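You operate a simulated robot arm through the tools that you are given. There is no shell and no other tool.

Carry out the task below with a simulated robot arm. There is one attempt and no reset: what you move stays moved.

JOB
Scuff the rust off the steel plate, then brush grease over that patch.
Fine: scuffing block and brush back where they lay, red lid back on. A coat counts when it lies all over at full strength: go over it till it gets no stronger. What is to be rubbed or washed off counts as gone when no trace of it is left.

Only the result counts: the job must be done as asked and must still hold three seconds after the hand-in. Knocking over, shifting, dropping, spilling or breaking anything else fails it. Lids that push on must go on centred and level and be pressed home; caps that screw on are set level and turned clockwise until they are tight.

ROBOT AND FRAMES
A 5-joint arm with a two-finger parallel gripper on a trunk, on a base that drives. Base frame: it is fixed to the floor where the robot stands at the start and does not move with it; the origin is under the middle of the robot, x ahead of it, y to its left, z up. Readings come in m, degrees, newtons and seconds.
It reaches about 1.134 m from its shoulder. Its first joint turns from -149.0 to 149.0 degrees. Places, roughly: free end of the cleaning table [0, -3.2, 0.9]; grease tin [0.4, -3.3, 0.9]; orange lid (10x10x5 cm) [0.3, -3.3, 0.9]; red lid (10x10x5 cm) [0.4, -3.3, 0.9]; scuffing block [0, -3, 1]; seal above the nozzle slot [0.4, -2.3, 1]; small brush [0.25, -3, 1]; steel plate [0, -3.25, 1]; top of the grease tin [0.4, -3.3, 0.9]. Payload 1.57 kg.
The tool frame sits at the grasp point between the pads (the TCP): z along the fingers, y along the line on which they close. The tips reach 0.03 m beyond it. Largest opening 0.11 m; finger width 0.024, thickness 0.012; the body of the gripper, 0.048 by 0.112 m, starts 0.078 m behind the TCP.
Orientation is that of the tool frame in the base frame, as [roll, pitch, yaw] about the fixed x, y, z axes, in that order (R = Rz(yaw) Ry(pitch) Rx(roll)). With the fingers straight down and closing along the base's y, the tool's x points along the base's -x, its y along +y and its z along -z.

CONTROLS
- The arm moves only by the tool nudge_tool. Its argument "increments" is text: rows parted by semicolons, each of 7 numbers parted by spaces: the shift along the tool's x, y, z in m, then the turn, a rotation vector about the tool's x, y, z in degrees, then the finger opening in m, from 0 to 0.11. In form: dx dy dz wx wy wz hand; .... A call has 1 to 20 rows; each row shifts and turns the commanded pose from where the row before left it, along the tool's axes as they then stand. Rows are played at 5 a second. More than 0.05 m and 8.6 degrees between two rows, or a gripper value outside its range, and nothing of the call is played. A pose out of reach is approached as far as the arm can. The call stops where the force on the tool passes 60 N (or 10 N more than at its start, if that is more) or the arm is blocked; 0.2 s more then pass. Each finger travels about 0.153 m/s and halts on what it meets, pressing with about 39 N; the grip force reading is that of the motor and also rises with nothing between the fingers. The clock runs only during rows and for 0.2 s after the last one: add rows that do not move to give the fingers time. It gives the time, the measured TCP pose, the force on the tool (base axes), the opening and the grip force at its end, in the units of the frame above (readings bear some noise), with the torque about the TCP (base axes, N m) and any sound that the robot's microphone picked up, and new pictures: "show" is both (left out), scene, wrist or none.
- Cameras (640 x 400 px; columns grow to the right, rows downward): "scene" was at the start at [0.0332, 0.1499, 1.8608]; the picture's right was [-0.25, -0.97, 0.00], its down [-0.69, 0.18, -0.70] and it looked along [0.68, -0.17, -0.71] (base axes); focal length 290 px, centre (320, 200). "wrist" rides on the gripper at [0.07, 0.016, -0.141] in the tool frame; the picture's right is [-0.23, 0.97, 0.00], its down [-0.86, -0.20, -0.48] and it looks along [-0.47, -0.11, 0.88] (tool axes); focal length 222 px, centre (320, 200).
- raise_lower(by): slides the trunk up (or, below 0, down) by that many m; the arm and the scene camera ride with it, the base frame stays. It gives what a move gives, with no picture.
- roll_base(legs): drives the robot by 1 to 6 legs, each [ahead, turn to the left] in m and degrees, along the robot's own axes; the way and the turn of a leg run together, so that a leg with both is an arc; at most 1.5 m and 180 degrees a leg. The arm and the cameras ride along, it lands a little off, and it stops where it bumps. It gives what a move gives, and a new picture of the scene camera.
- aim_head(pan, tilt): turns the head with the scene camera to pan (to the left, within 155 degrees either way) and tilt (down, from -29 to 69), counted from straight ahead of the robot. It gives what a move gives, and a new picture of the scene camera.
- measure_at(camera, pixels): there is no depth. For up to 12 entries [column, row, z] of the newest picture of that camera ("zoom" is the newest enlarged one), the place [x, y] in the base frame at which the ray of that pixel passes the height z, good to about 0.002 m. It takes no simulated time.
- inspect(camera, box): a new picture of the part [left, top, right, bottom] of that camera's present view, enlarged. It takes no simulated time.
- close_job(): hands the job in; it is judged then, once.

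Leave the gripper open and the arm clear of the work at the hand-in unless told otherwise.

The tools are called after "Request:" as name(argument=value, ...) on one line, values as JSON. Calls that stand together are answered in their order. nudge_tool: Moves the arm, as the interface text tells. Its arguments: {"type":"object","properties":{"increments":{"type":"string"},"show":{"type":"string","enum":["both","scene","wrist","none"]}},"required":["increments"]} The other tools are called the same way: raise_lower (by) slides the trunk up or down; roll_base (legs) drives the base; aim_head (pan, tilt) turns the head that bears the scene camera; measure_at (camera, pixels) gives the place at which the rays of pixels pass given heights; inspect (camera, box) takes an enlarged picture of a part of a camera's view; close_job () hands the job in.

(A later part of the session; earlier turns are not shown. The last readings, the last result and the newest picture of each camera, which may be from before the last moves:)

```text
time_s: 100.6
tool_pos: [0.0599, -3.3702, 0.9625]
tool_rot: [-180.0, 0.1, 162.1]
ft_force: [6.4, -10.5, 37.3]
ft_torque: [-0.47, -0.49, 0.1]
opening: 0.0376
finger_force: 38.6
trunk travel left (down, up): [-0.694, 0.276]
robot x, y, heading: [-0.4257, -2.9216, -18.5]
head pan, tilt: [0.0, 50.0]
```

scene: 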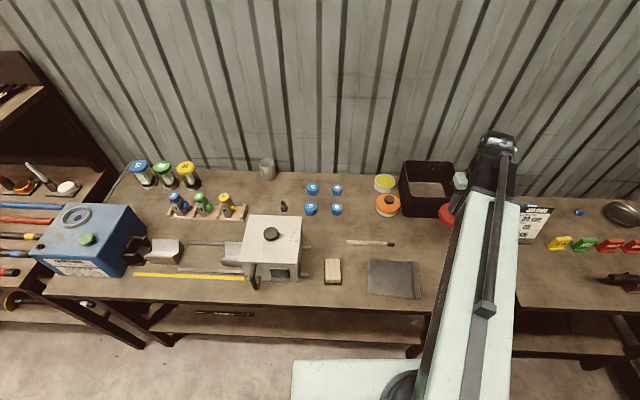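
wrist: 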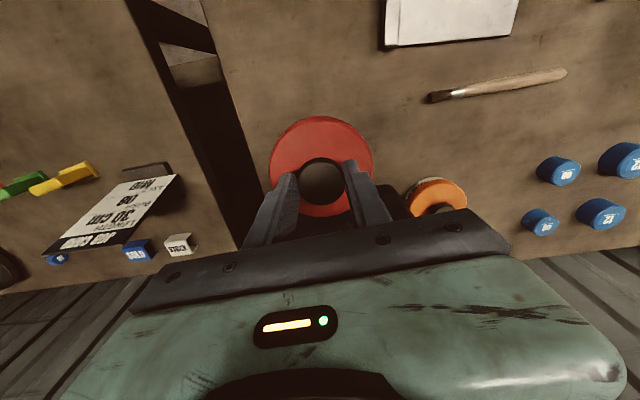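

It is on the table with about 37 N; the knob slid ~2 mm in the grip. I relieve 2 mm, then release and rise.

Request:
raise_lower(by=0.002)

Request:
nudge_tool(increments="0 0 0 0 0 0 0.045;0 0 0 0 0 0 0.055;0 0 0 0 0 0 0.07;0 0 0 0 0 0 0.07", show="none")

Request:
raise_lower(by=0.1)

Request:
nudge_tool(increments="0 0 0 0 0 0 0.07", show="both")

```text
time_s: 101.2
tool_pos: [0.0594, -3.3718, 0.9623]
tool_rot: [179.8, -0.2, 162.2]
ft_force: [-0.1, 0.4, -0.1]
ft_torque: [0.03, -0.02, -0.01]
opening: 0.0379
finger_force: 39.6
trunk travel left (down, up): [-0.696, 0.274]
robot x, y, heading: [-0.429, -2.919, -18.7]
head pan, tilt: [0.0, 50.0]
```

```text
time_s: 102.2
tool_pos: [0.0613, -3.3716, 0.9624]
tool_rot: [179.8, 0.0, 162.1]
ft_force: [-0.2, 0.0, 1.0]
ft_torque: [0.01, 0.0, 0.0]
opening: 0.0703
finger_force: 0.0
trunk travel left (down, up): [-0.696, 0.274]
robot x, y, heading: [-0.4266, -2.9223, -18.2]
head pan, tilt: [0.0, 50.0]
```

```text
time_s: 103.5
tool_pos: [0.0607, -3.3724, 1.0625]
tool_rot: [179.9, 0.0, 162.2]
ft_force: [0.4, 0.3, 0.3]
ft_torque: [0.04, 0.02, -0.01]
opening: 0.0701
finger_force: 0.0
trunk travel left (down, up): [-0.796, 0.174]
robot x, y, heading: [-0.4268, -2.9211, -18.3]
head pan, tilt: [0.0, 50.0]
```

```text
time_s: 103.9
tool_pos: [0.0613, -3.3714, 1.0631]
tool_rot: [179.9, -0.1, 162.2]
ft_force: [0.9, -0.4, 0.4]
ft_torque: [0.0, -0.01, 0.03]
opening: 0.0699
finger_force: 0.2
trunk travel left (down, up): [-0.796, 0.174]
robot x, y, heading: [-0.425, -2.9218, -18.2]
head pan, tilt: [0.0, 50.0]
```

scene: 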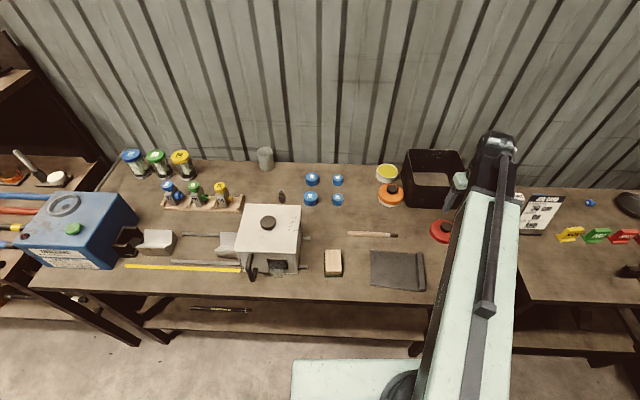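
wrist: 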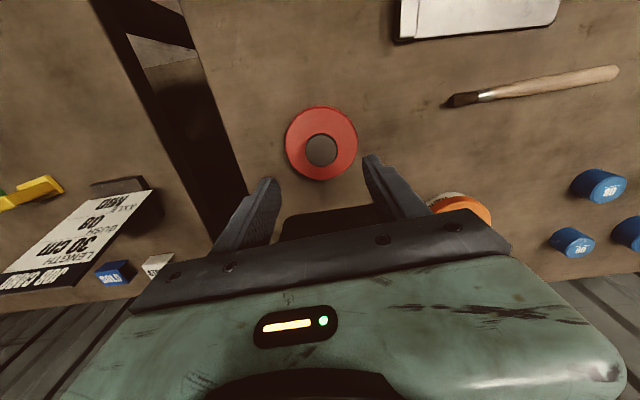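

The lid lies safely at (0.061,-3.372). For picking up the brush I need more radius, so I back the base off 10 cm.

Request:
roll_base(legs=[[-0.1, 0]])

```text
time_s: 105.1
tool_pos: [-0.0395, -3.3393, 1.0629]
tool_rot: [179.8, -0.1, 162.2]
ft_force: [0.0, -1.3, -0.3]
ft_torque: [0.01, 0.0, -0.02]
opening: 0.0698
finger_force: 0.0
trunk travel left (down, up): [-0.796, 0.174]
robot x, y, heading: [-0.5258, -2.8887, -18.5]
head pan, tilt: [0.0, 50.0]
```

scene: 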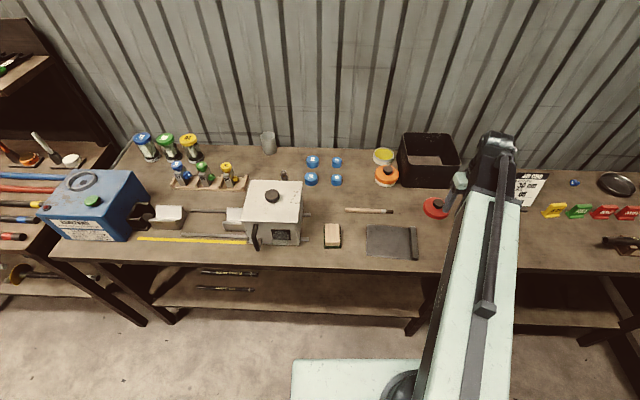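

Now I zoom on the brush and the tin for precise positions.

Request:
inspect(camera="scene", box=[335, 190, 415, 240])

```text
8.00 times, centred on (375, 215) of scene
```

zoom: 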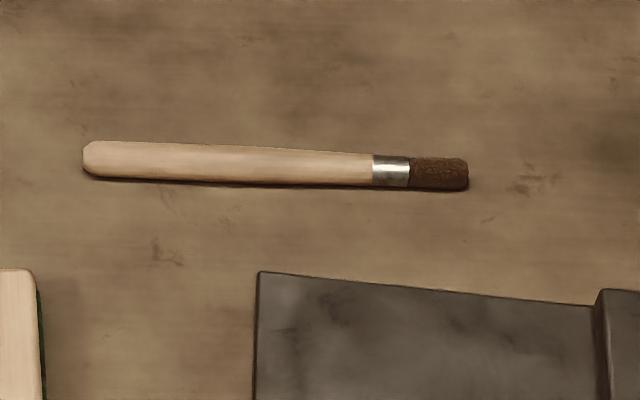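

Request:
measure_at(camera="zoom", pixels=[[83, 159, 0.908], [225, 163, 0.908], [372, 170, 0.908], [410, 172, 0.908], [468, 174, 0.908], [225, 143, 0.908], [225, 184, 0.908], [372, 154, 0.908], [372, 187, 0.908], [440, 157, 0.908], [440, 191, 0.908]])

```text
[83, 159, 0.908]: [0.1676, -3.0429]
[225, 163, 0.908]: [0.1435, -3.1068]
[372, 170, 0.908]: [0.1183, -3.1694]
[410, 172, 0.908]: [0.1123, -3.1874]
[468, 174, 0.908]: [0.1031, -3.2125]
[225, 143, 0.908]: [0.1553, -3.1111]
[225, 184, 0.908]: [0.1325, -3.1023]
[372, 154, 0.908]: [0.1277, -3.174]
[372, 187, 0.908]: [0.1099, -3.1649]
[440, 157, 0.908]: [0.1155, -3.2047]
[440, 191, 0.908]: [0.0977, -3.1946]
```

Brush axis points along -111°, midpoint grip at (0.137,-3.124). I spin the hand 93° so that the fingers close across the handle.

Request:
nudge_tool(increments="0 0 0 0 0 7.77 0.06;0 0 0 0 0 7.77 0.06;0 0 0 0 0 7.77 0.06;0 0 0 0 0 7.77 0.06;0 0 0 0 0 7.77 0.06;0 0 0 0 0 7.77 0.06;0 0 0 0 0 7.77 0.06;0 0 0 0 0 7.77 0.06;0 0 0 0 0 7.77 0.06;0 0 0 0 0 7.77 0.06;0 0 0 0 0 7.77 0.06;0 0 0 0 0 7.73 0.06;0 0 0 0 0 0 0.06;0 0 0 0 0 0 0.06", show="scene")

```text
time_s: 108.1
tool_pos: [-0.0399, -3.3374, 1.0625]
tool_rot: [-179.9, -0.1, 69.1]
ft_force: [-0.4, -0.9, 0.2]
ft_torque: [-0.01, 0.0, 0.0]
opening: 0.0602
finger_force: 0.0
trunk travel left (down, up): [-0.796, 0.174]
robot x, y, heading: [-0.5285, -2.8865, -18.2]
head pan, tilt: [0.0, 50.0]
```

scene: 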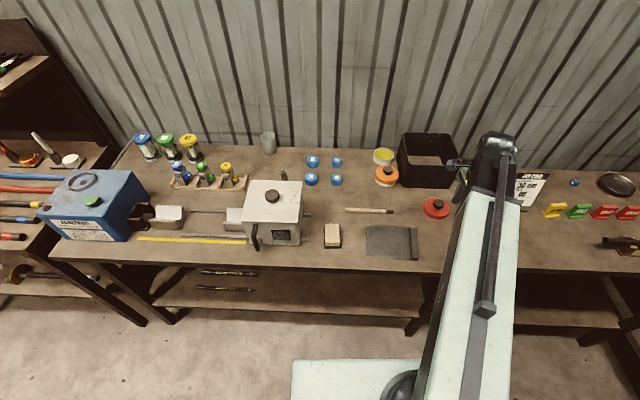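

Request:
nudge_tool(increments="0.04375 0.01483 0 0 0 0 0.06;0.04375 0.01483 0 0 0 0 0.06;0.04375 0.01483 0 0 0 0 0.06;0.04375 0.01483 0 0 0 0 0.06;0.04375 0.01483 0 0 0 0 0.06;0.04375 0.01483 0 0 0 0 0.06;0 0 0 0 0 0 0.06;0 0 0 0 0 0 0.06", show="wrist")

Request:
inspect(camera="wrist", box=[220, 50, 420, 190])

```text
time_s: 109.9
tool_pos: [0.1378, -3.124, 1.0612]
tool_rot: [-179.9, 0.0, 69.0]
ft_force: [-0.7, 0.8, 0.5]
ft_torque: [0.0, 0.0, -0.06]
opening: 0.0602
finger_force: 0.1
trunk travel left (down, up): [-0.796, 0.174]
robot x, y, heading: [-0.5304, -2.8902, -18.3]
head pan, tilt: [0.0, 50.0]
```

wrist: 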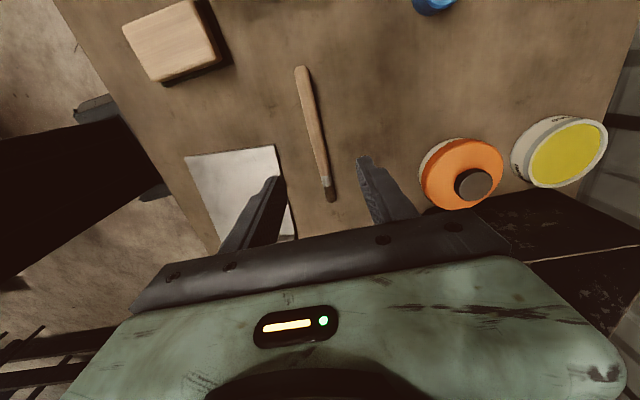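

```text
2.86 times, centred on (320, 120) of wrist
```

zoom: 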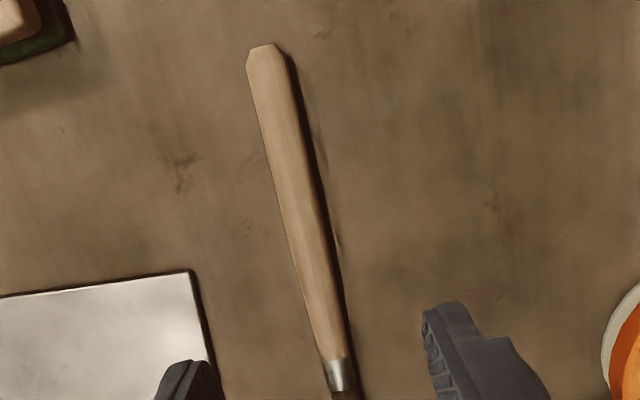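

Request:
measure_at(camera="zoom", pixels=[[264, 46, 0.91], [296, 190, 0.91], [335, 358, 0.91], [282, 195, 0.91], [308, 195, 0.91], [282, 195, 0.9], [308, 195, 0.9]])

```text
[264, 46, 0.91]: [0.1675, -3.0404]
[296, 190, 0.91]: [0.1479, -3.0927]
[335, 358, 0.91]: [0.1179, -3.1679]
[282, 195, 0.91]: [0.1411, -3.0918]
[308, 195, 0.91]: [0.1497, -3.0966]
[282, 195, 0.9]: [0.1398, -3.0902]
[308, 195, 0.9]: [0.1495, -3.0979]
```

The handle axis passes x = 0.135 at y = -3.124. I shift 2 mm, narrow the opening to 4.5 cm and go down to tips ≈ 3 mm above the table.

Request:
nudge_tool(increments="0 -0.002 0 0 0 0 0.045;0 0 0 0 0 0 0.045;0 0 0 0 0 0 0.045", show="none")

Request:
raise_lower(by=-0.12)

Request:
inspect(camera="wrist", box=[220, 60, 420, 220])

```text
time_s: 110.7
tool_pos: [0.137, -3.1238, 1.0614]
tool_rot: [-179.9, -0.1, 68.9]
ft_force: [0.4, 0.0, -0.8]
ft_torque: [0.02, -0.05, 0.0]
opening: 0.0451
finger_force: 0.0
trunk travel left (down, up): [-0.796, 0.174]
robot x, y, heading: [-0.5295, -2.8853, -18.4]
head pan, tilt: [0.0, 50.0]
```

```text
time_s: 112.2
tool_pos: [0.1386, -3.1247, 0.9424]
tool_rot: [-179.9, -0.1, 68.9]
ft_force: [0.0, 0.3, -0.3]
ft_torque: [-0.01, 0.0, 0.0]
opening: 0.045
finger_force: 0.0
trunk travel left (down, up): [-0.676, 0.294]
robot x, y, heading: [-0.5296, -2.8888, -18.3]
head pan, tilt: [0.0, 50.0]
```

```text
2.50 times, centred on (320, 140) of wrist
```

zoom: 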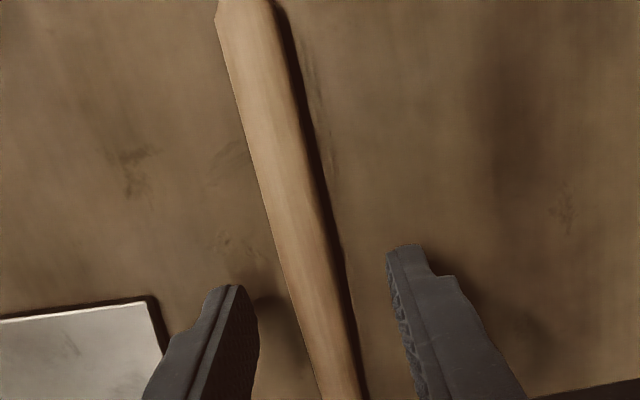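

Request:
raise_lower(by=-0.009)

Request:
nudge_tool(increments="0 0 0 0 0 0 0.035;0 0 0 0 0 0 0.025;0 0 0 0 0 0 0.015;0 0 0 0 0 0 0.005;0 0 0 0 0 0 0.0;0 0 0 0 0 0 0.0", show="both")

```text
time_s: 112.7
tool_pos: [0.1377, -3.124, 0.9337]
tool_rot: [-179.9, 0.0, 69.1]
ft_force: [0.5, -0.4, 0.4]
ft_torque: [0.02, -0.02, 0.02]
opening: 0.0449
finger_force: 0.1
trunk travel left (down, up): [-0.667, 0.303]
robot x, y, heading: [-0.5266, -2.8869, -18.3]
head pan, tilt: [0.0, 50.0]
```

```text
time_s: 114.1
tool_pos: [0.1375, -3.123, 0.9327]
tool_rot: [-179.9, -0.2, 69.0]
ft_force: [0.2, 0.2, -0.3]
ft_torque: [-0.01, 0.02, -0.01]
opening: 0.0163
finger_force: 31.4
trunk travel left (down, up): [-0.667, 0.303]
robot x, y, heading: [-0.5277, -2.8886, -18.3]
head pan, tilt: [0.0, 50.0]
```

scene: 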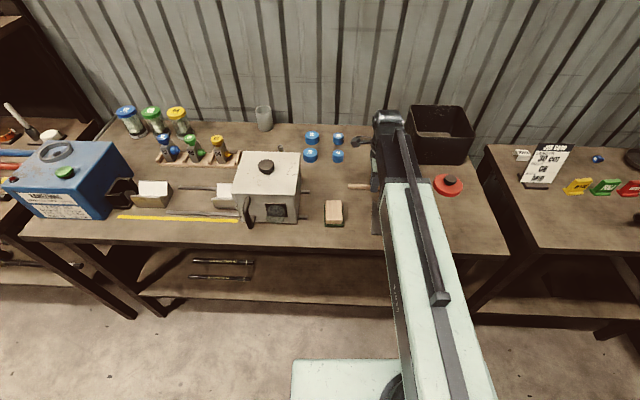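
wrist: 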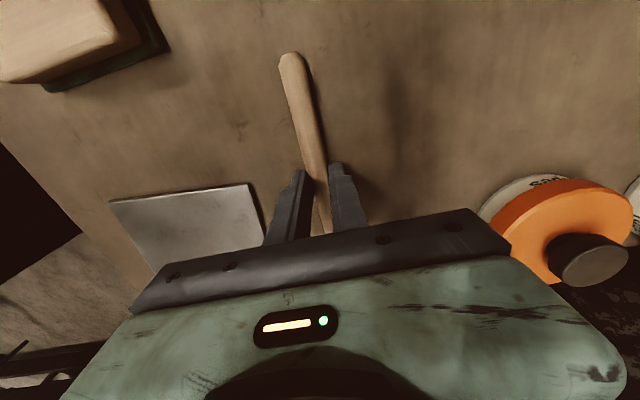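

Brush gripped (16 mm). I note its spot: TCP (0.1375,-3.1235,0.933), yaw 69.0°. Lift 15 cm.

Request:
raise_lower(by=0.15)

Request:
nudge_tool(increments="0 0 0 0 0 -7.9 0.0;0 0 0 0 0 -7.9 0.0;0 0 0 0 0 -7.9 0.0;0 0 0 0 0 -7.9 0.0;0 0 0 0 0 -7.9 0.0;0 0 0 0 0 -7.9 0.0;0 0 0 0 0 -7.9 0.0;0 0 0 0 0 -7.9 0.0;0 0 0 0 0 -7.9 0.0;0 0 0 0 0 -7.9 0.0;0 0 0 0 0 -7.9 0.0;0 0 0 0 0 0 0.0", show="both")

```text
time_s: 115.9
tool_pos: [0.137, -3.1239, 1.0832]
tool_rot: [-179.9, -0.1, 69.0]
ft_force: [-0.8, 0.0, -0.2]
ft_torque: [-0.03, 0.02, 0.0]
opening: 0.0164
finger_force: 32.0
trunk travel left (down, up): [-0.817, 0.153]
robot x, y, heading: [-0.5269, -2.8877, -18.4]
head pan, tilt: [0.0, 50.0]
```

```text
time_s: 118.5
tool_pos: [0.1372, -3.1249, 1.0826]
tool_rot: [179.8, -0.1, 156.0]
ft_force: [-0.1, -0.2, -1.4]
ft_torque: [0.03, -0.02, -0.02]
opening: 0.0161
finger_force: 31.7
trunk travel left (down, up): [-0.817, 0.153]
robot x, y, heading: [-0.5276, -2.8871, -18.5]
head pan, tilt: [0.0, 50.0]
```

scene: 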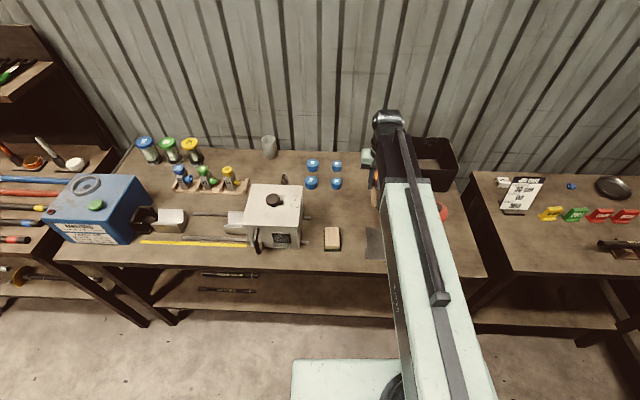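
wrist: 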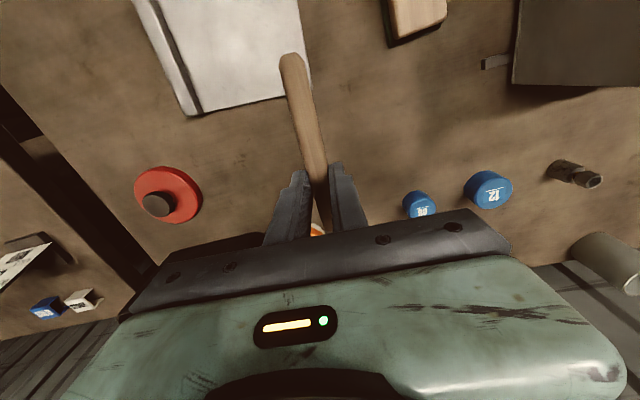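

Yaw is 156°; here the radial direction calls for 160.3°. I trim that and tilt the brush's bristles down by 30° in steps to see how the arm copes.

Request:
nudge_tool(increments="0 0 0 0 0 -4.3 0.0;0 0 0 0 5 0 0.0;0 0 0 0 5 0 0.0;0 0 0 0 5 0 0.0;0 0 0 0 0 0 0.0", show="wrist")

```text
time_s: 119.7
tool_pos: [0.1368, -3.1249, 1.092]
tool_rot: [180.0, -15.2, 160.3]
ft_force: [0.1, 0.5, -1.0]
ft_torque: [-0.02, 0.02, 0.0]
opening: 0.0162
finger_force: 31.5
out of reach, approached as far as the arm can: row 3, 4
trunk travel left (down, up): [-0.817, 0.153]
robot x, y, heading: [-0.5274, -2.8851, -18.5]
head pan, tilt: [0.0, 50.0]
```

wrist: 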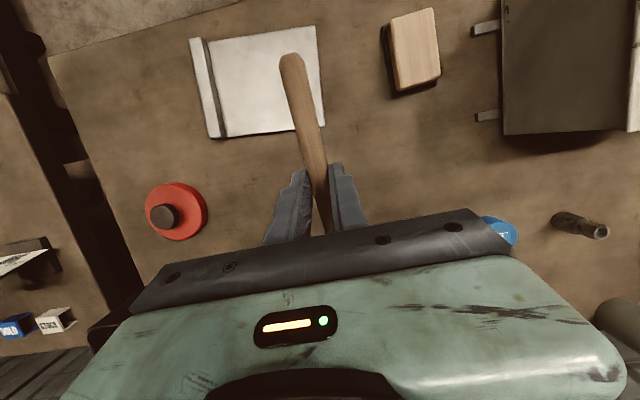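

It works: tilt 15.2°, xy held, z rose 9 mm (wrist-to-TCP length ≈ 0.28 m). I go on to 30°.

Request:
nudge_tool(increments="0 0 0 0 5 0 0.0;0 0 0 0 5 0 0.0;0 0 0 0 5 0 0.0;0 0 0 0 0 0 0.0", show="both")

```text
time_s: 120.2
tool_pos: [0.1413, -3.1259, 1.1004]
tool_rot: [-180.0, -21.7, 160.2]
ft_force: [6.6, -3.5, -33.6]
ft_torque: [0.24, 0.95, -0.02]
opening: 0.0164
finger_force: 31.7
out of reach, approached as far as the arm can: row 1, 2
trunk travel left (down, up): [-0.817, 0.153]
robot x, y, heading: [-0.5303, -2.8854, -18.3]
head pan, tilt: [0.0, 50.0]
stopped in row 2: the force on the tool passed its limit at 142 N (the readings are from after the stop); the commanded pose is now the measured one
```

scene: 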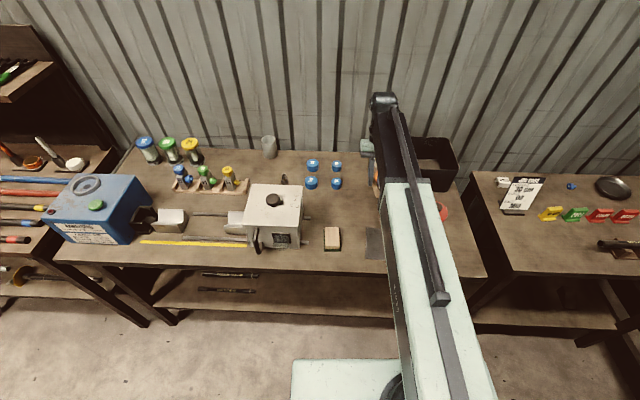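
wrist: 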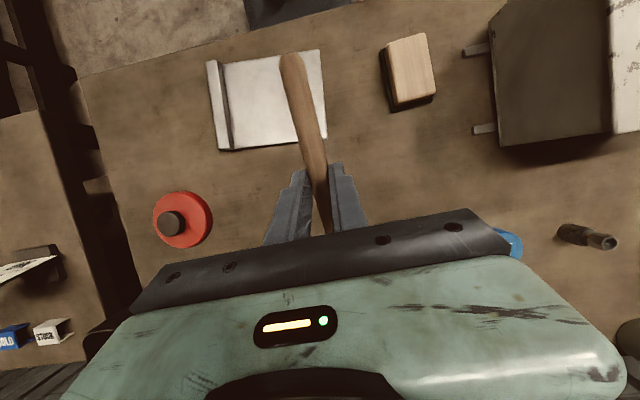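

The hand met resistance at ~21° (its body reaches the boom), so inward tilt is limited. 17-18° is enough for this shallow, full tin; I back off to about 17°.

Request:
nudge_tool(increments="0 0 0 0 -2.4 0 0.0;0 0 0 0 -2.3 0 0.0;0 0 0 0 0 0 0.0;0 0 0 0 0 0 0.0", show="wrist")

Request:
inspect(camera="wrist", box=[240, 30, 400, 250])

```text
time_s: 121.2
tool_pos: [0.1402, -3.1251, 1.0944]
tool_rot: [-180.0, -17.1, 160.1]
ft_force: [0.6, -0.1, -0.3]
ft_torque: [-0.02, 0.02, -0.03]
opening: 0.0165
finger_force: 31.5
out of reach, approached as far as the arm can: row 1, 2
trunk travel left (down, up): [-0.817, 0.153]
robot x, y, heading: [-0.5289, -2.8855, -18.5]
head pan, tilt: [0.0, 50.0]
```

wrist: 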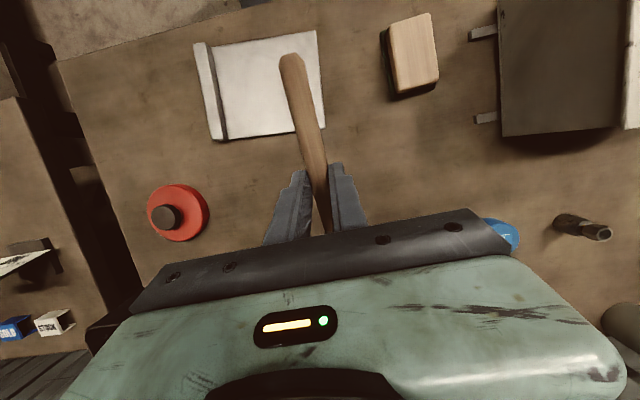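

```text
1.82 times, centred on (320, 140) of wrist
```

zoom: 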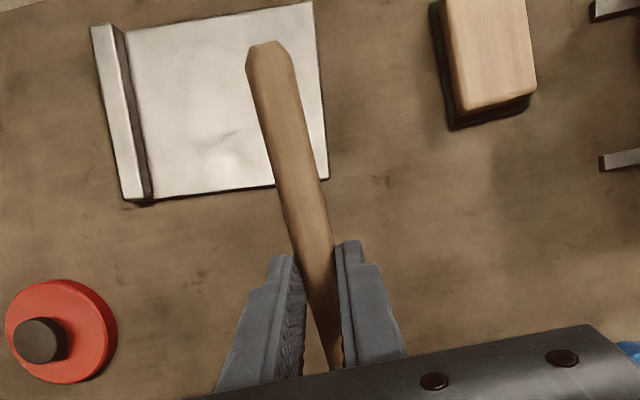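

The brush is firmly held; by geometry its tip lies 8.3 cm outward and 5.3 cm below the TCP. I drive forward 10 cm toward the tin.

Request:
roll_base(legs=[[0.1, 0]])

Request:
inspect(camera="scene", box=[330, 110, 450, 220])

```text
time_s: 122.4
tool_pos: [0.2372, -3.1585, 1.0937]
tool_rot: [180.0, -17.1, 160.3]
ft_force: [0.4, 0.1, -1.6]
ft_torque: [0.01, 0.0, -0.01]
opening: 0.0162
finger_force: 31.8
trunk travel left (down, up): [-0.817, 0.153]
robot x, y, heading: [-0.4314, -2.922, -18.4]
head pan, tilt: [0.0, 50.0]
```

scene: 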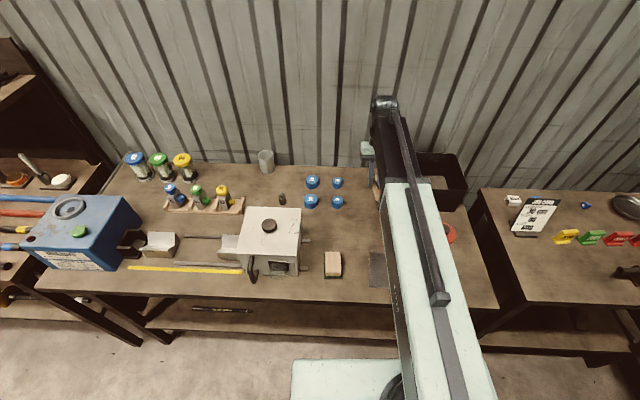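

```text
3.64 times, centred on (390, 165) of scene
```

zoom: 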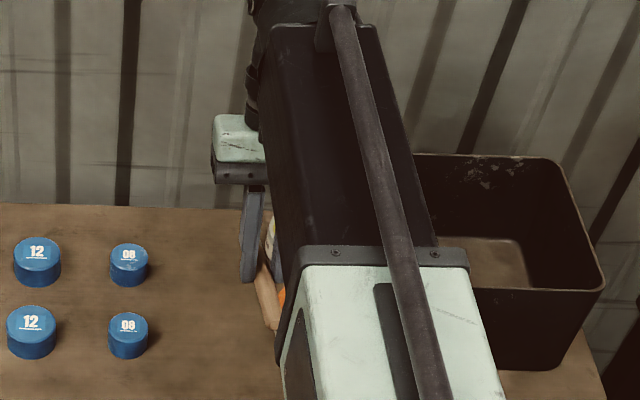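

The boom hides the tin. I swing the arm 12° to the left (turning the hand along) to uncover it and measure the rim.

Request:
nudge_tool(increments="0.0016 0.0495 0.0005 1.18 0 -3.82 0.0;0.0016 0.0495 0.0005 1.18 0 -3.82 0.0;0.0016 0.0495 0.0005 1.18 0 -3.82 0.0;0 0 0 0 0 0 0.0", show="scene")

Request:
inspect(camera="scene", box=[310, 130, 430, 220])

```text
time_s: 123.4
tool_pos: [0.2713, -3.0121, 1.0942]
tool_rot: [-180.0, -17.1, 172.1]
ft_force: [0.1, 0.5, -0.6]
ft_torque: [0.0, -0.01, 0.01]
opening: 0.0159
finger_force: 31.5
trunk travel left (down, up): [-0.817, 0.153]
robot x, y, heading: [-0.4349, -2.9192, -18.2]
head pan, tilt: [0.0, 50.0]
```

scene: 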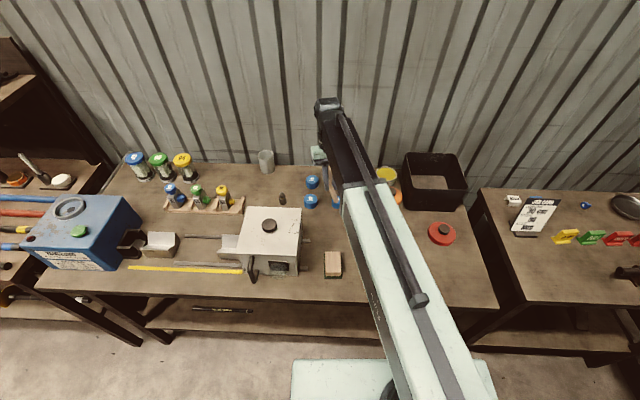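

```text
4.44 times, centred on (370, 175) of scene
```

zoom: 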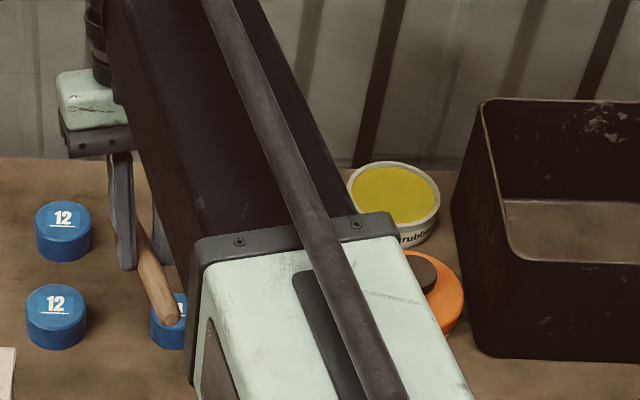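

Request:
measure_at(camera="zoom", pixels=[[394, 194, 0.935], [394, 194, 0.945], [394, 194, 0.955], [347, 188, 0.945], [441, 199, 0.945], [394, 223, 0.94], [394, 223, 0.945], [394, 166, 0.94], [394, 162, 0.945], [394, 230, 0.945], [404, 246, 0.9], [428, 240, 0.9]])

```text
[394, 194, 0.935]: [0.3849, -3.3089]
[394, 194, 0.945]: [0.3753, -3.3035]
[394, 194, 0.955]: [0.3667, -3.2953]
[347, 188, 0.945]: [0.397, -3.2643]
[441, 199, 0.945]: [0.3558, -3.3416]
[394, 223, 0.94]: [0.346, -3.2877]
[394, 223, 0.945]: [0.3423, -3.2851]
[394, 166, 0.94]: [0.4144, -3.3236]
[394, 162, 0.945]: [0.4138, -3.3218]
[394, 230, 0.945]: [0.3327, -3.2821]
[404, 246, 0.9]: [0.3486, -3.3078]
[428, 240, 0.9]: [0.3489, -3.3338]
```

Rim ≈ z 0.939, grease just below (~0.934), tin centre (0.382,-3.304). I swing back and out so that the bristle tip hangs above the tin, 1.8 cm beyond centre; TCP target (0.323,-3.276).

Request:
nudge_tool(increments="0.0013 -0.044 0.0004 -1.04 0 3.38 0.0;0.0013 -0.044 0.0004 -1.04 0 3.38 0.0;0.0013 -0.044 0.0004 -1.04 0 3.38 0.0;0.0013 -0.044 0.0004 -1.04 0 3.38 0.0;0.0013 -0.044 0.0004 -1.04 0 3.38 0.0;-0.039 0 -0.012 0 0 0 0.0;-0.039 0 -0.012 0 0 0 0.0;-0.039 0 -0.012 0 0 0 0.0;0 0 0 0 0 0 0.0;0 0 0 0 0 0 0.0", show="both")

Request:
inspect(camera="scene", box=[340, 90, 440, 180])

```text
time_s: 125.6
tool_pos: [0.3202, -3.2739, 1.094]
tool_rot: [-179.9, -17.1, 154.4]
ft_force: [0.6, 0.1, -1.4]
ft_torque: [-0.01, 0.02, -0.04]
opening: 0.0164
finger_force: 32.1
out of reach, approached as far as the arm can: row 3
trunk travel left (down, up): [-0.817, 0.153]
robot x, y, heading: [-0.4356, -2.9192, -18.2]
head pan, tilt: [0.0, 50.0]
```

scene: 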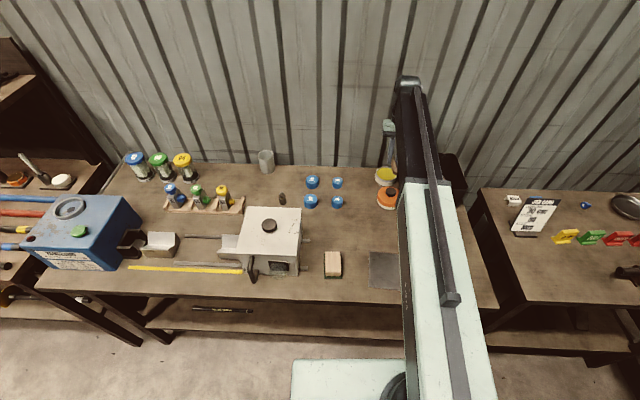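
wrist: 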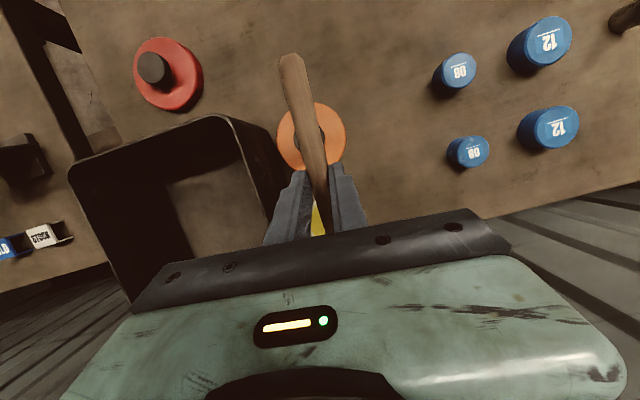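

```text
4.44 times, centred on (390, 135) of scene
```

zoom: 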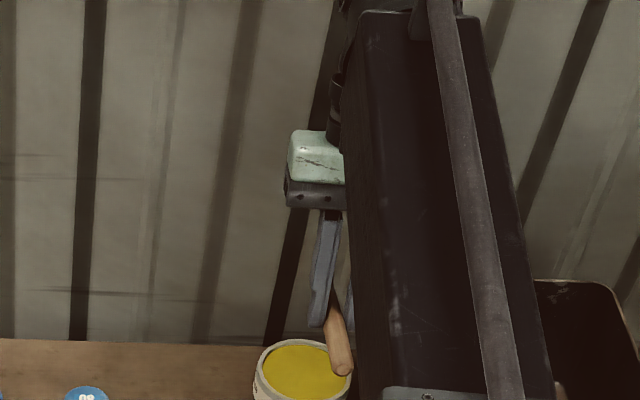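

By reckoning the bristle tip is 1.4 cm beyond the tin's centre and on the line. I lower 8.5 cm and look.

Request:
raise_lower(by=-0.085)

Request:
nudge_tool(increments="0 0 0 0 0 0 0.0", show="both")

Request:
inspect(camera="scene", box=[350, 100, 430, 180])

Request:
inspect(camera="wrist", box=[240, 40, 400, 240])

```text
time_s: 126.8
tool_pos: [0.3193, -3.2747, 1.0097]
tool_rot: [179.9, -17.1, 154.5]
ft_force: [-0.3, 0.1, 0.1]
ft_torque: [0.01, 0.0, -0.02]
opening: 0.0163
finger_force: 31.3
trunk travel left (down, up): [-0.732, 0.238]
robot x, y, heading: [-0.4347, -2.9197, -18.4]
head pan, tilt: [0.0, 50.0]
```

```text
time_s: 127.2
tool_pos: [0.3196, -3.2733, 1.0086]
tool_rot: [-180.0, -17.1, 154.5]
ft_force: [0.6, 1.0, -0.8]
ft_torque: [0.03, 0.01, -0.01]
opening: 0.0163
finger_force: 31.9
trunk travel left (down, up): [-0.732, 0.238]
robot x, y, heading: [-0.4303, -2.9184, -18.4]
head pan, tilt: [0.0, 50.0]
```

scene: 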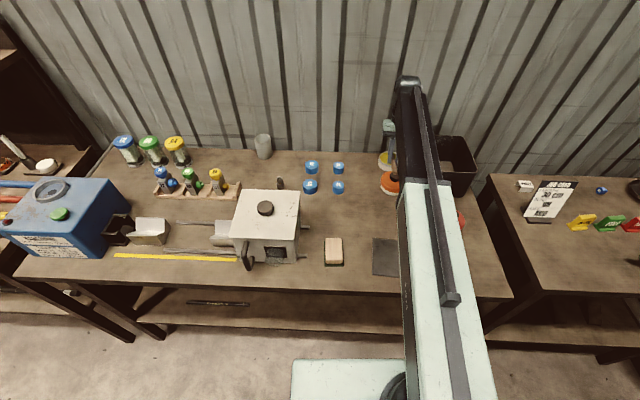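
wrist: 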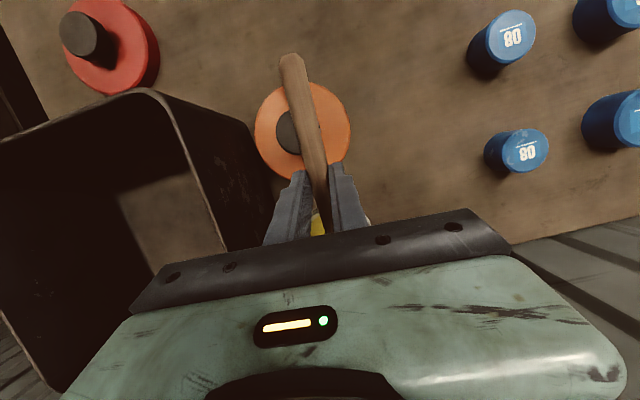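

```text
5.00 times, centred on (390, 140) of scene
```

zoom: 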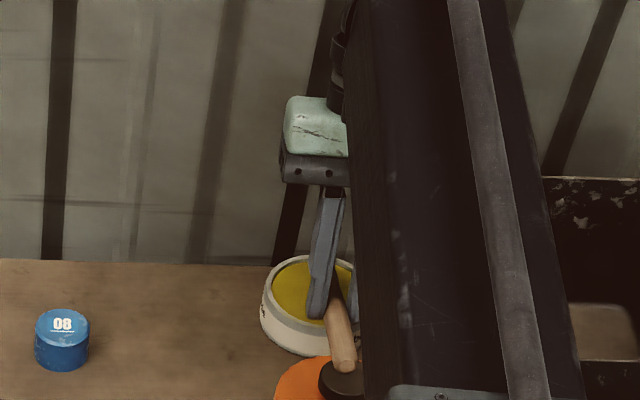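

```text
2.00 times, centred on (320, 140) of wrist
```

zoom: 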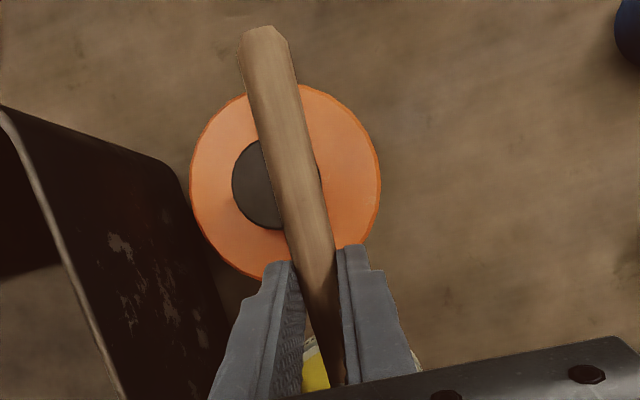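

The handle runs right above the orange lid's knob and would touch it lower down. So I spin the hand 15° (butt to the left) and shift 2.5 cm left, keeping the tip over the tin.

Request:
nudge_tool(increments="-0.0067 0.0246 -0.0021 0 0 0 0.0;0 0 0 0 0 7.5 0.0;0 0 0 0 0 7.5 0.0;0 0 0 0 0 0 0.0", show="wrist")

Request:
inspect(camera="wrist", box=[240, 40, 400, 240])

Request:
inspect(camera="scene", box=[350, 110, 430, 190])

```text
time_s: 128.2
tool_pos: [0.336, -3.2545, 1.0079]
tool_rot: [-175.5, -16.4, 138.8]
ft_force: [0.2, -0.4, 0.1]
ft_torque: [0.02, 0.01, 0.02]
opening: 0.0162
finger_force: 31.4
trunk travel left (down, up): [-0.732, 0.238]
robot x, y, heading: [-0.4309, -2.9179, -18.3]
head pan, tilt: [0.0, 50.0]
```

wrist: 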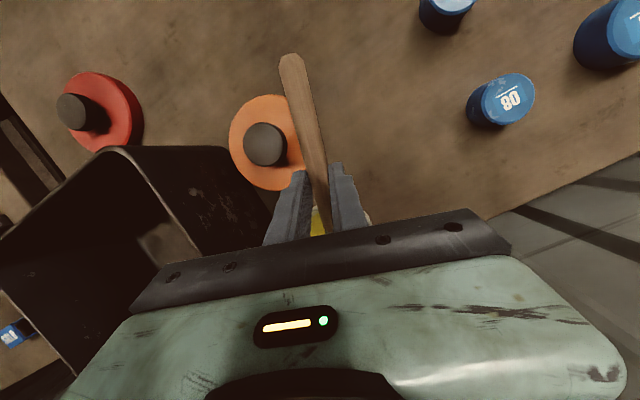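

```text
2.00 times, centred on (320, 140) of wrist
```

zoom: 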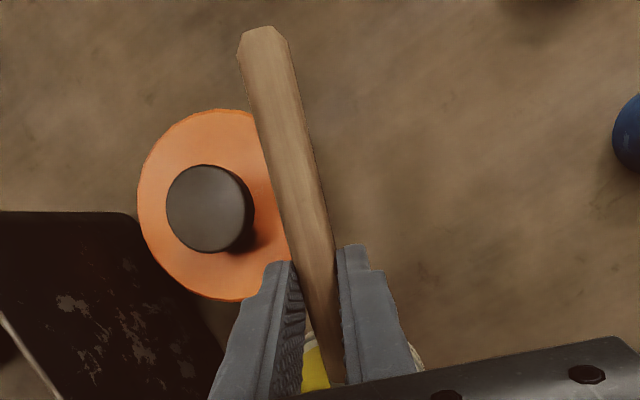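

```text
5.00 times, centred on (390, 150) of scene
```

zoom: 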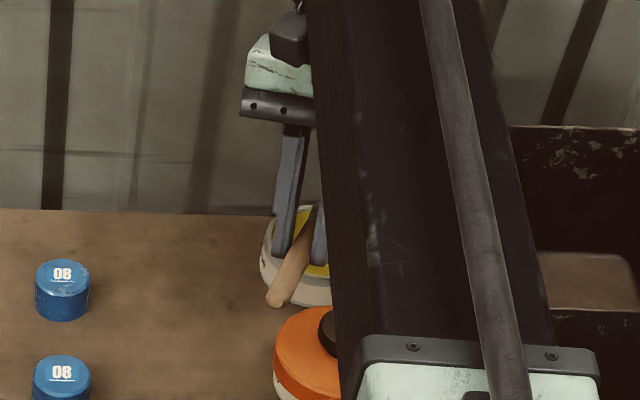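

Now the handle clears the knob. Computed bristle tip: (0.398,-3.311,0.956), 2 cm above the grease. I lower 1.8 cm.

Request:
raise_lower(by=-0.018)

Request:
inspect(camera="scene", box=[365, 130, 415, 170])

Request:
inspect(camera="wrist", box=[270, 120, 370, 240])

```text
time_s: 128.9
tool_pos: [0.3364, -3.2529, 0.9901]
tool_rot: [-175.4, -16.5, 138.9]
ft_force: [0.5, -0.4, -0.4]
ft_torque: [-0.04, 0.02, -0.02]
opening: 0.0163
finger_force: 31.5
trunk travel left (down, up): [-0.714, 0.256]
robot x, y, heading: [-0.4322, -2.9218, -18.1]
head pan, tilt: [0.0, 50.0]
```

```text
10.00 times, centred on (390, 150) of scene
```

zoom: 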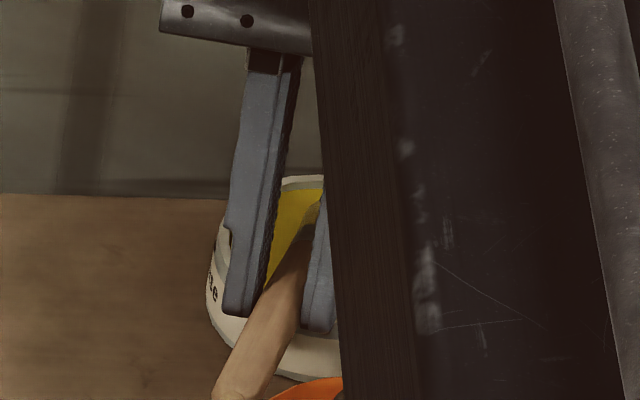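

```text
3.33 times, centred on (320, 180) of wrist
```

zoom: 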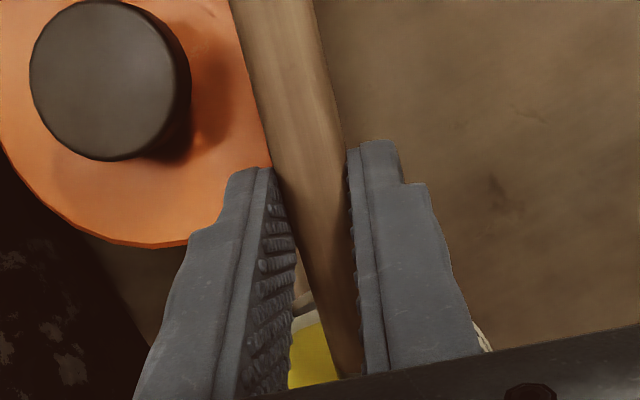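

No contact. The lower bristle edge should be just at the grease; I dip on in 2.5 mm steps watching the force.

Request:
raise_lower(by=-0.0025)

Request:
raise_lower(by=-0.0025)

Request:
inspect(camera="wrist", box=[270, 120, 370, 240])

```text
time_s: 129.4
tool_pos: [0.3362, -3.2545, 0.9887]
tool_rot: [-175.5, -16.4, 139.0]
ft_force: [-0.1, 0.4, 6.7]
ft_torque: [-0.34, -0.38, 0.02]
opening: 0.0166
finger_force: 31.9
trunk travel left (down, up): [-0.711, 0.259]
robot x, y, heading: [-0.431, -2.9199, -18.5]
head pan, tilt: [0.0, 50.0]
```

```text
time_s: 129.9
tool_pos: [0.3364, -3.254, 0.9867]
tool_rot: [-175.5, -16.5, 139.0]
ft_force: [-2.8, 1.9, 7.8]
ft_torque: [-0.28, -0.29, 0.0]
opening: 0.0162
finger_force: 31.7
trunk travel left (down, up): [-0.709, 0.261]
robot x, y, heading: [-0.4345, -2.9214, -18.6]
head pan, tilt: [0.0, 50.0]
```

```text
3.33 times, centred on (320, 180) of wrist
```

zoom: 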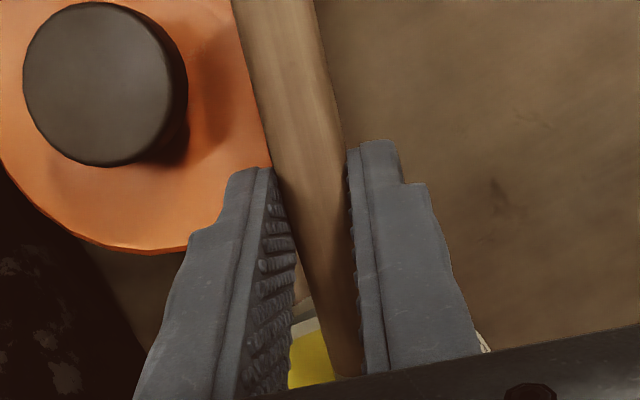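

Contact of ~7 N about 7 mm from the bristle tip, so the bristles are on the grease. I ease 1 mm and stir a few millimetres to load the brush.

Request:
raise_lower(by=0.001)

Request:
nudge_tool(increments="0.004 0 0.0012 0 0 0 0.0;0.004 0 0.0012 0 0 0 0.0;-0.004 0 -0.0012 0 0 0 0.0;-0.004 0 -0.0012 0 0 0 0.0;0 0 0 0 0 0 0.0", show="none")

Request:
raise_lower(by=0.09)

Request:
inspect(camera="scene", box=[350, 110, 430, 190])

Request:
inspect(camera="wrist", box=[240, 40, 400, 240])

```text
time_s: 130.4
tool_pos: [0.3369, -3.2529, 0.9883]
tool_rot: [-175.6, -16.3, 139.0]
ft_force: [-0.3, -0.8, 0.2]
ft_torque: [-0.04, -0.02, 0.01]
opening: 0.0164
finger_force: 32.0
trunk travel left (down, up): [-0.71, 0.26]
robot x, y, heading: [-0.4361, -2.916, -18.5]
head pan, tilt: [0.0, 50.0]
```

```text
time_s: 131.6
tool_pos: [0.3373, -3.2532, 0.9873]
tool_rot: [-175.5, -16.5, 138.9]
ft_force: [0.4, -0.6, -0.6]
ft_torque: [-0.01, 0.01, 0.01]
opening: 0.0162
finger_force: 31.9
trunk travel left (down, up): [-0.71, 0.26]
robot x, y, heading: [-0.4322, -2.921, -18.3]
head pan, tilt: [0.0, 50.0]
```

```text
time_s: 132.9
tool_pos: [0.3371, -3.2542, 1.0774]
tool_rot: [-175.5, -16.6, 138.9]
ft_force: [-0.5, -0.6, -0.3]
ft_torque: [0.0, 0.02, -0.01]
opening: 0.0165
finger_force: 31.8
trunk travel left (down, up): [-0.8, 0.17]
robot x, y, heading: [-0.434, -2.9183, -18.2]
head pan, tilt: [0.0, 50.0]
```

```text
5.00 times, centred on (390, 150) of scene
```

zoom: 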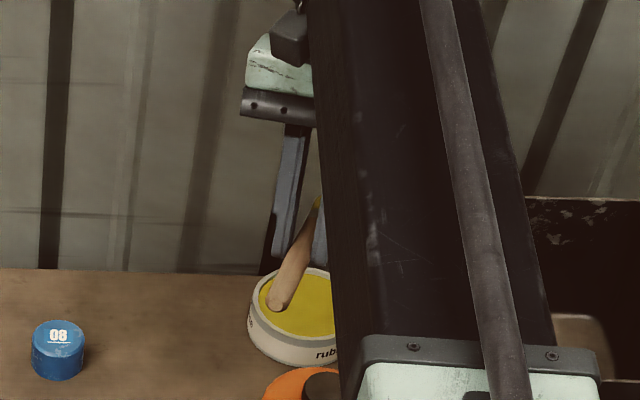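

```text
2.00 times, centred on (320, 140) of wrist
```

zoom: 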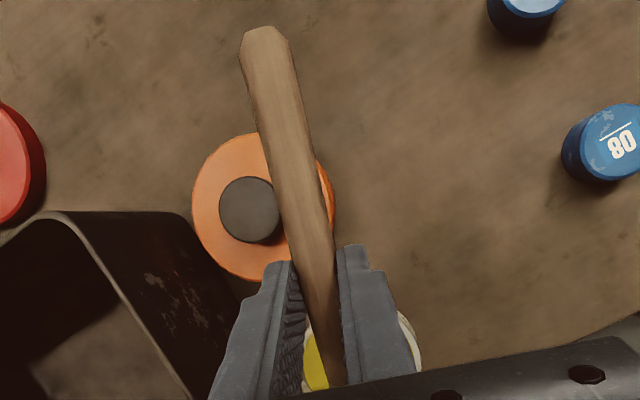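

The bristle tips are yellow now – loaded. I drive back 14 cm with the brush held high to come over the plate.

Request:
roll_base(legs=[[-0.14, 0]])

Request:
nudge_tool(increments="0 0 0 0 0 -7.5 0.0;0 0 0 0 0 -7.5 0.0;0 0 0 0 0 0 0.0", show="both")

```text
time_s: 134.2
tool_pos: [0.2016, -3.2099, 1.0769]
tool_rot: [-175.5, -16.6, 138.9]
ft_force: [-0.4, 0.6, -1.5]
ft_torque: [-0.02, 0.0, 0.02]
opening: 0.0162
finger_force: 31.6
trunk travel left (down, up): [-0.8, 0.17]
robot x, y, heading: [-0.5697, -2.878, -18.7]
head pan, tilt: [0.0, 50.0]
```

scene: 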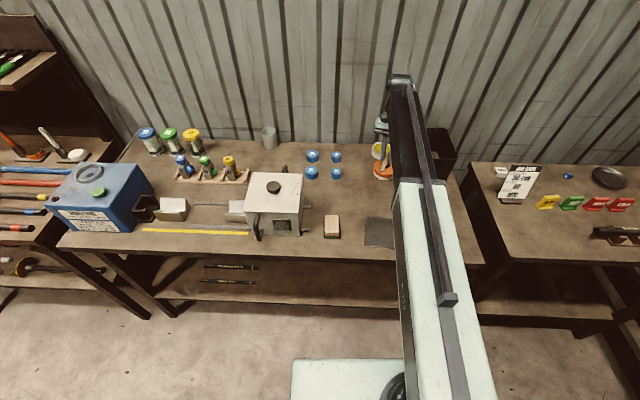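

```text
time_s: 135.0
tool_pos: [0.2017, -3.2096, 1.0766]
tool_rot: [-180.0, -17.2, 154.7]
ft_force: [0.7, -0.2, -0.6]
ft_torque: [0.01, 0.02, 0.01]
opening: 0.0162
finger_force: 31.7
trunk travel left (down, up): [-0.8, 0.17]
robot x, y, heading: [-0.5702, -2.8754, -18.5]
head pan, tilt: [0.0, 50.0]
```

scene: 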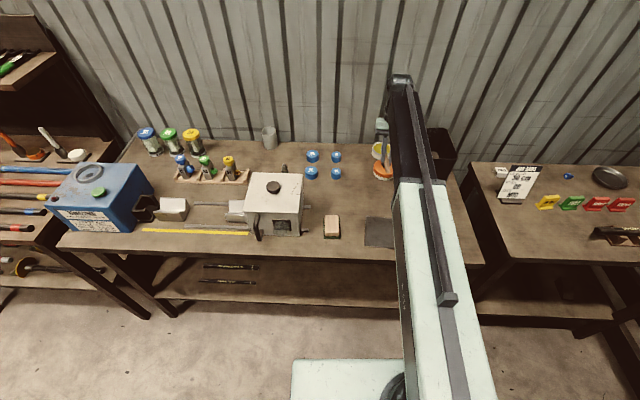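
wrist: 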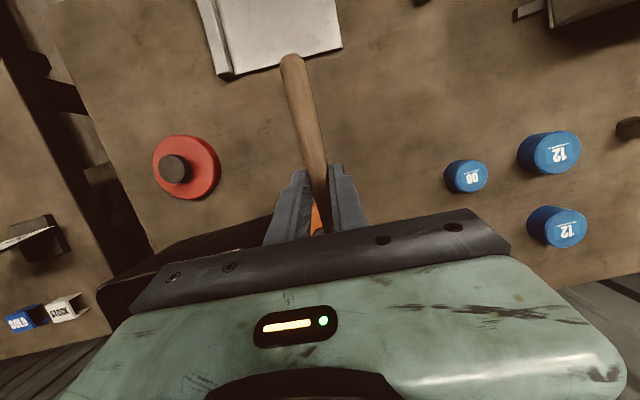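

Base at (-0.570,-2.876). The rust area seen from the base axis spans radii 0.60-0.65 m and angles -19.5° to -27.8°, so I'll paint in arcs. First I pull the hand in to bring the bristle tip above the left end (radius 0.63, -19°).

Request:
nudge_tool(increments="0.0468 0 0.0145 0 0 0 0.0;0.0468 0 0.0145 0 0 0 0.0;0.0468 0 0.0145 0 0 0 0.0;0.0468 0 0.0145 0 0 0 0.0;0.0468 0 0.0145 0 0 0 0.0;0.0468 0 0.0145 0 0 0 0.0;0.0004 0.021 0.0001 0.93 0 -3.01 0.0;0.0004 0.021 0.0001 0.93 0 -3.01 0.0;0 0 0 0 0 0 0.0", show="both")

```text
time_s: 137.0
tool_pos: [-0.046, -3.0437, 1.0775]
tool_rot: [179.9, -17.2, 160.7]
ft_force: [-0.5, 0.5, -0.6]
ft_torque: [-0.01, 0.0, 0.01]
opening: 0.0162
finger_force: 32.2
out of reach, approached as far as the arm can: row 5
trunk travel left (down, up): [-0.8, 0.17]
robot x, y, heading: [-0.5696, -2.8777, -18.4]
head pan, tilt: [0.0, 50.0]
```

scene: 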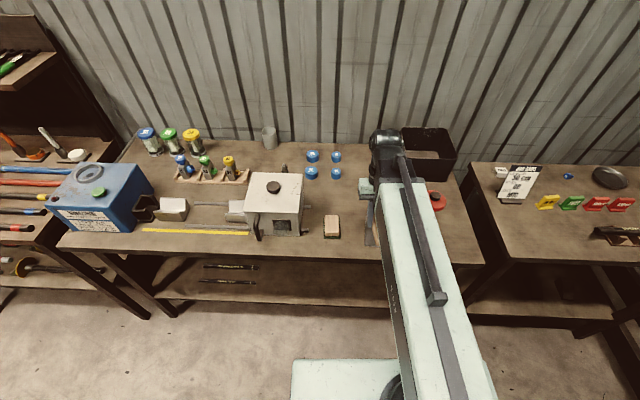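
wrist: 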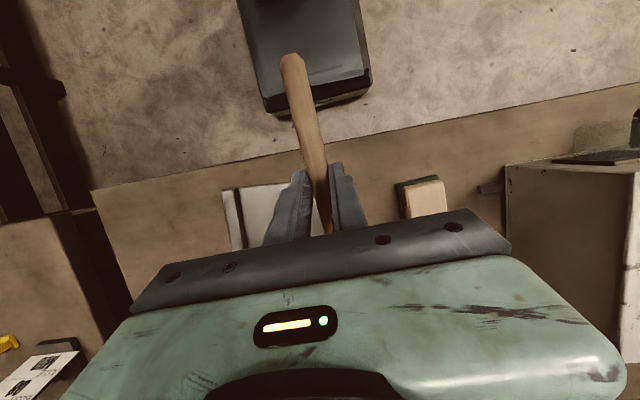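

The tip hangs right at the plate's left edge. I swing 1.5° right so it's over the left rust spot, then lower to just above the plate.

Request:
nudge_tool(increments="0 -0.0144 0 -0.44 0 1.43 0.0;0 0 0 0 0 0 0.0;0 0 0 0 0 0 0.0", show="none")

Request:
raise_lower(by=-0.1)

Request:
inspect(camera="scene", box=[340, 150, 440, 230])

Request:
inspect(camera="wrist", box=[200, 40, 440, 240])

```text
time_s: 137.8
tool_pos: [-0.0511, -3.0568, 1.0774]
tool_rot: [180.0, -17.2, 159.3]
ft_force: [-0.4, -0.1, 0.3]
ft_torque: [0.02, -0.01, 0.02]
opening: 0.0162
finger_force: 32.0
trunk travel left (down, up): [-0.8, 0.17]
robot x, y, heading: [-0.5652, -2.8756, -18.4]
head pan, tilt: [0.0, 50.0]
```

```text
time_s: 139.1
tool_pos: [-0.051, -3.0572, 0.9776]
tool_rot: [-180.0, -17.1, 159.3]
ft_force: [-0.4, 0.5, -0.3]
ft_torque: [-0.03, -0.02, 0.02]
opening: 0.0161
finger_force: 31.3
trunk travel left (down, up): [-0.7, 0.27]
robot x, y, heading: [-0.5698, -2.872, -18.5]
head pan, tilt: [0.0, 50.0]
```

```text
5.00 times, centred on (390, 190) of scene
```

zoom: 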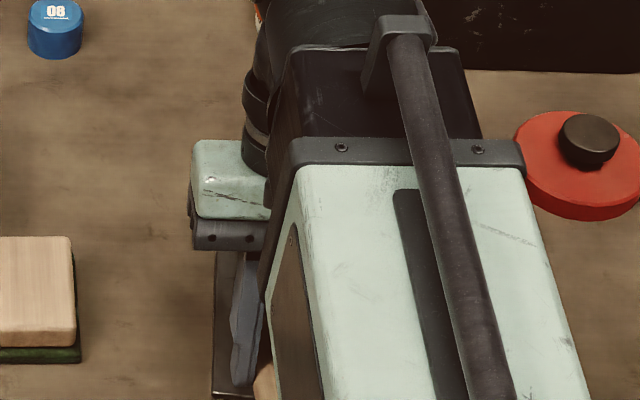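

```text
2.00 times, centred on (320, 140) of wrist
```

zoom: 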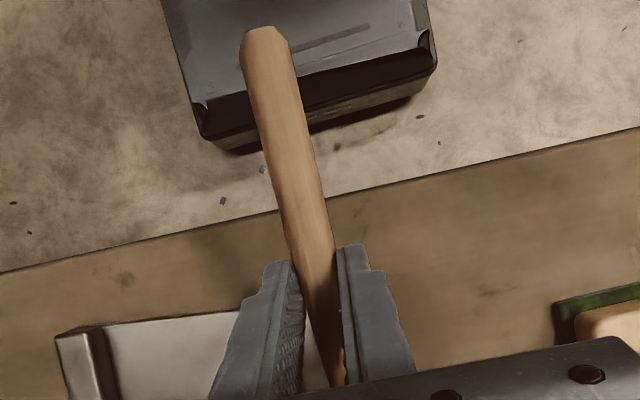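

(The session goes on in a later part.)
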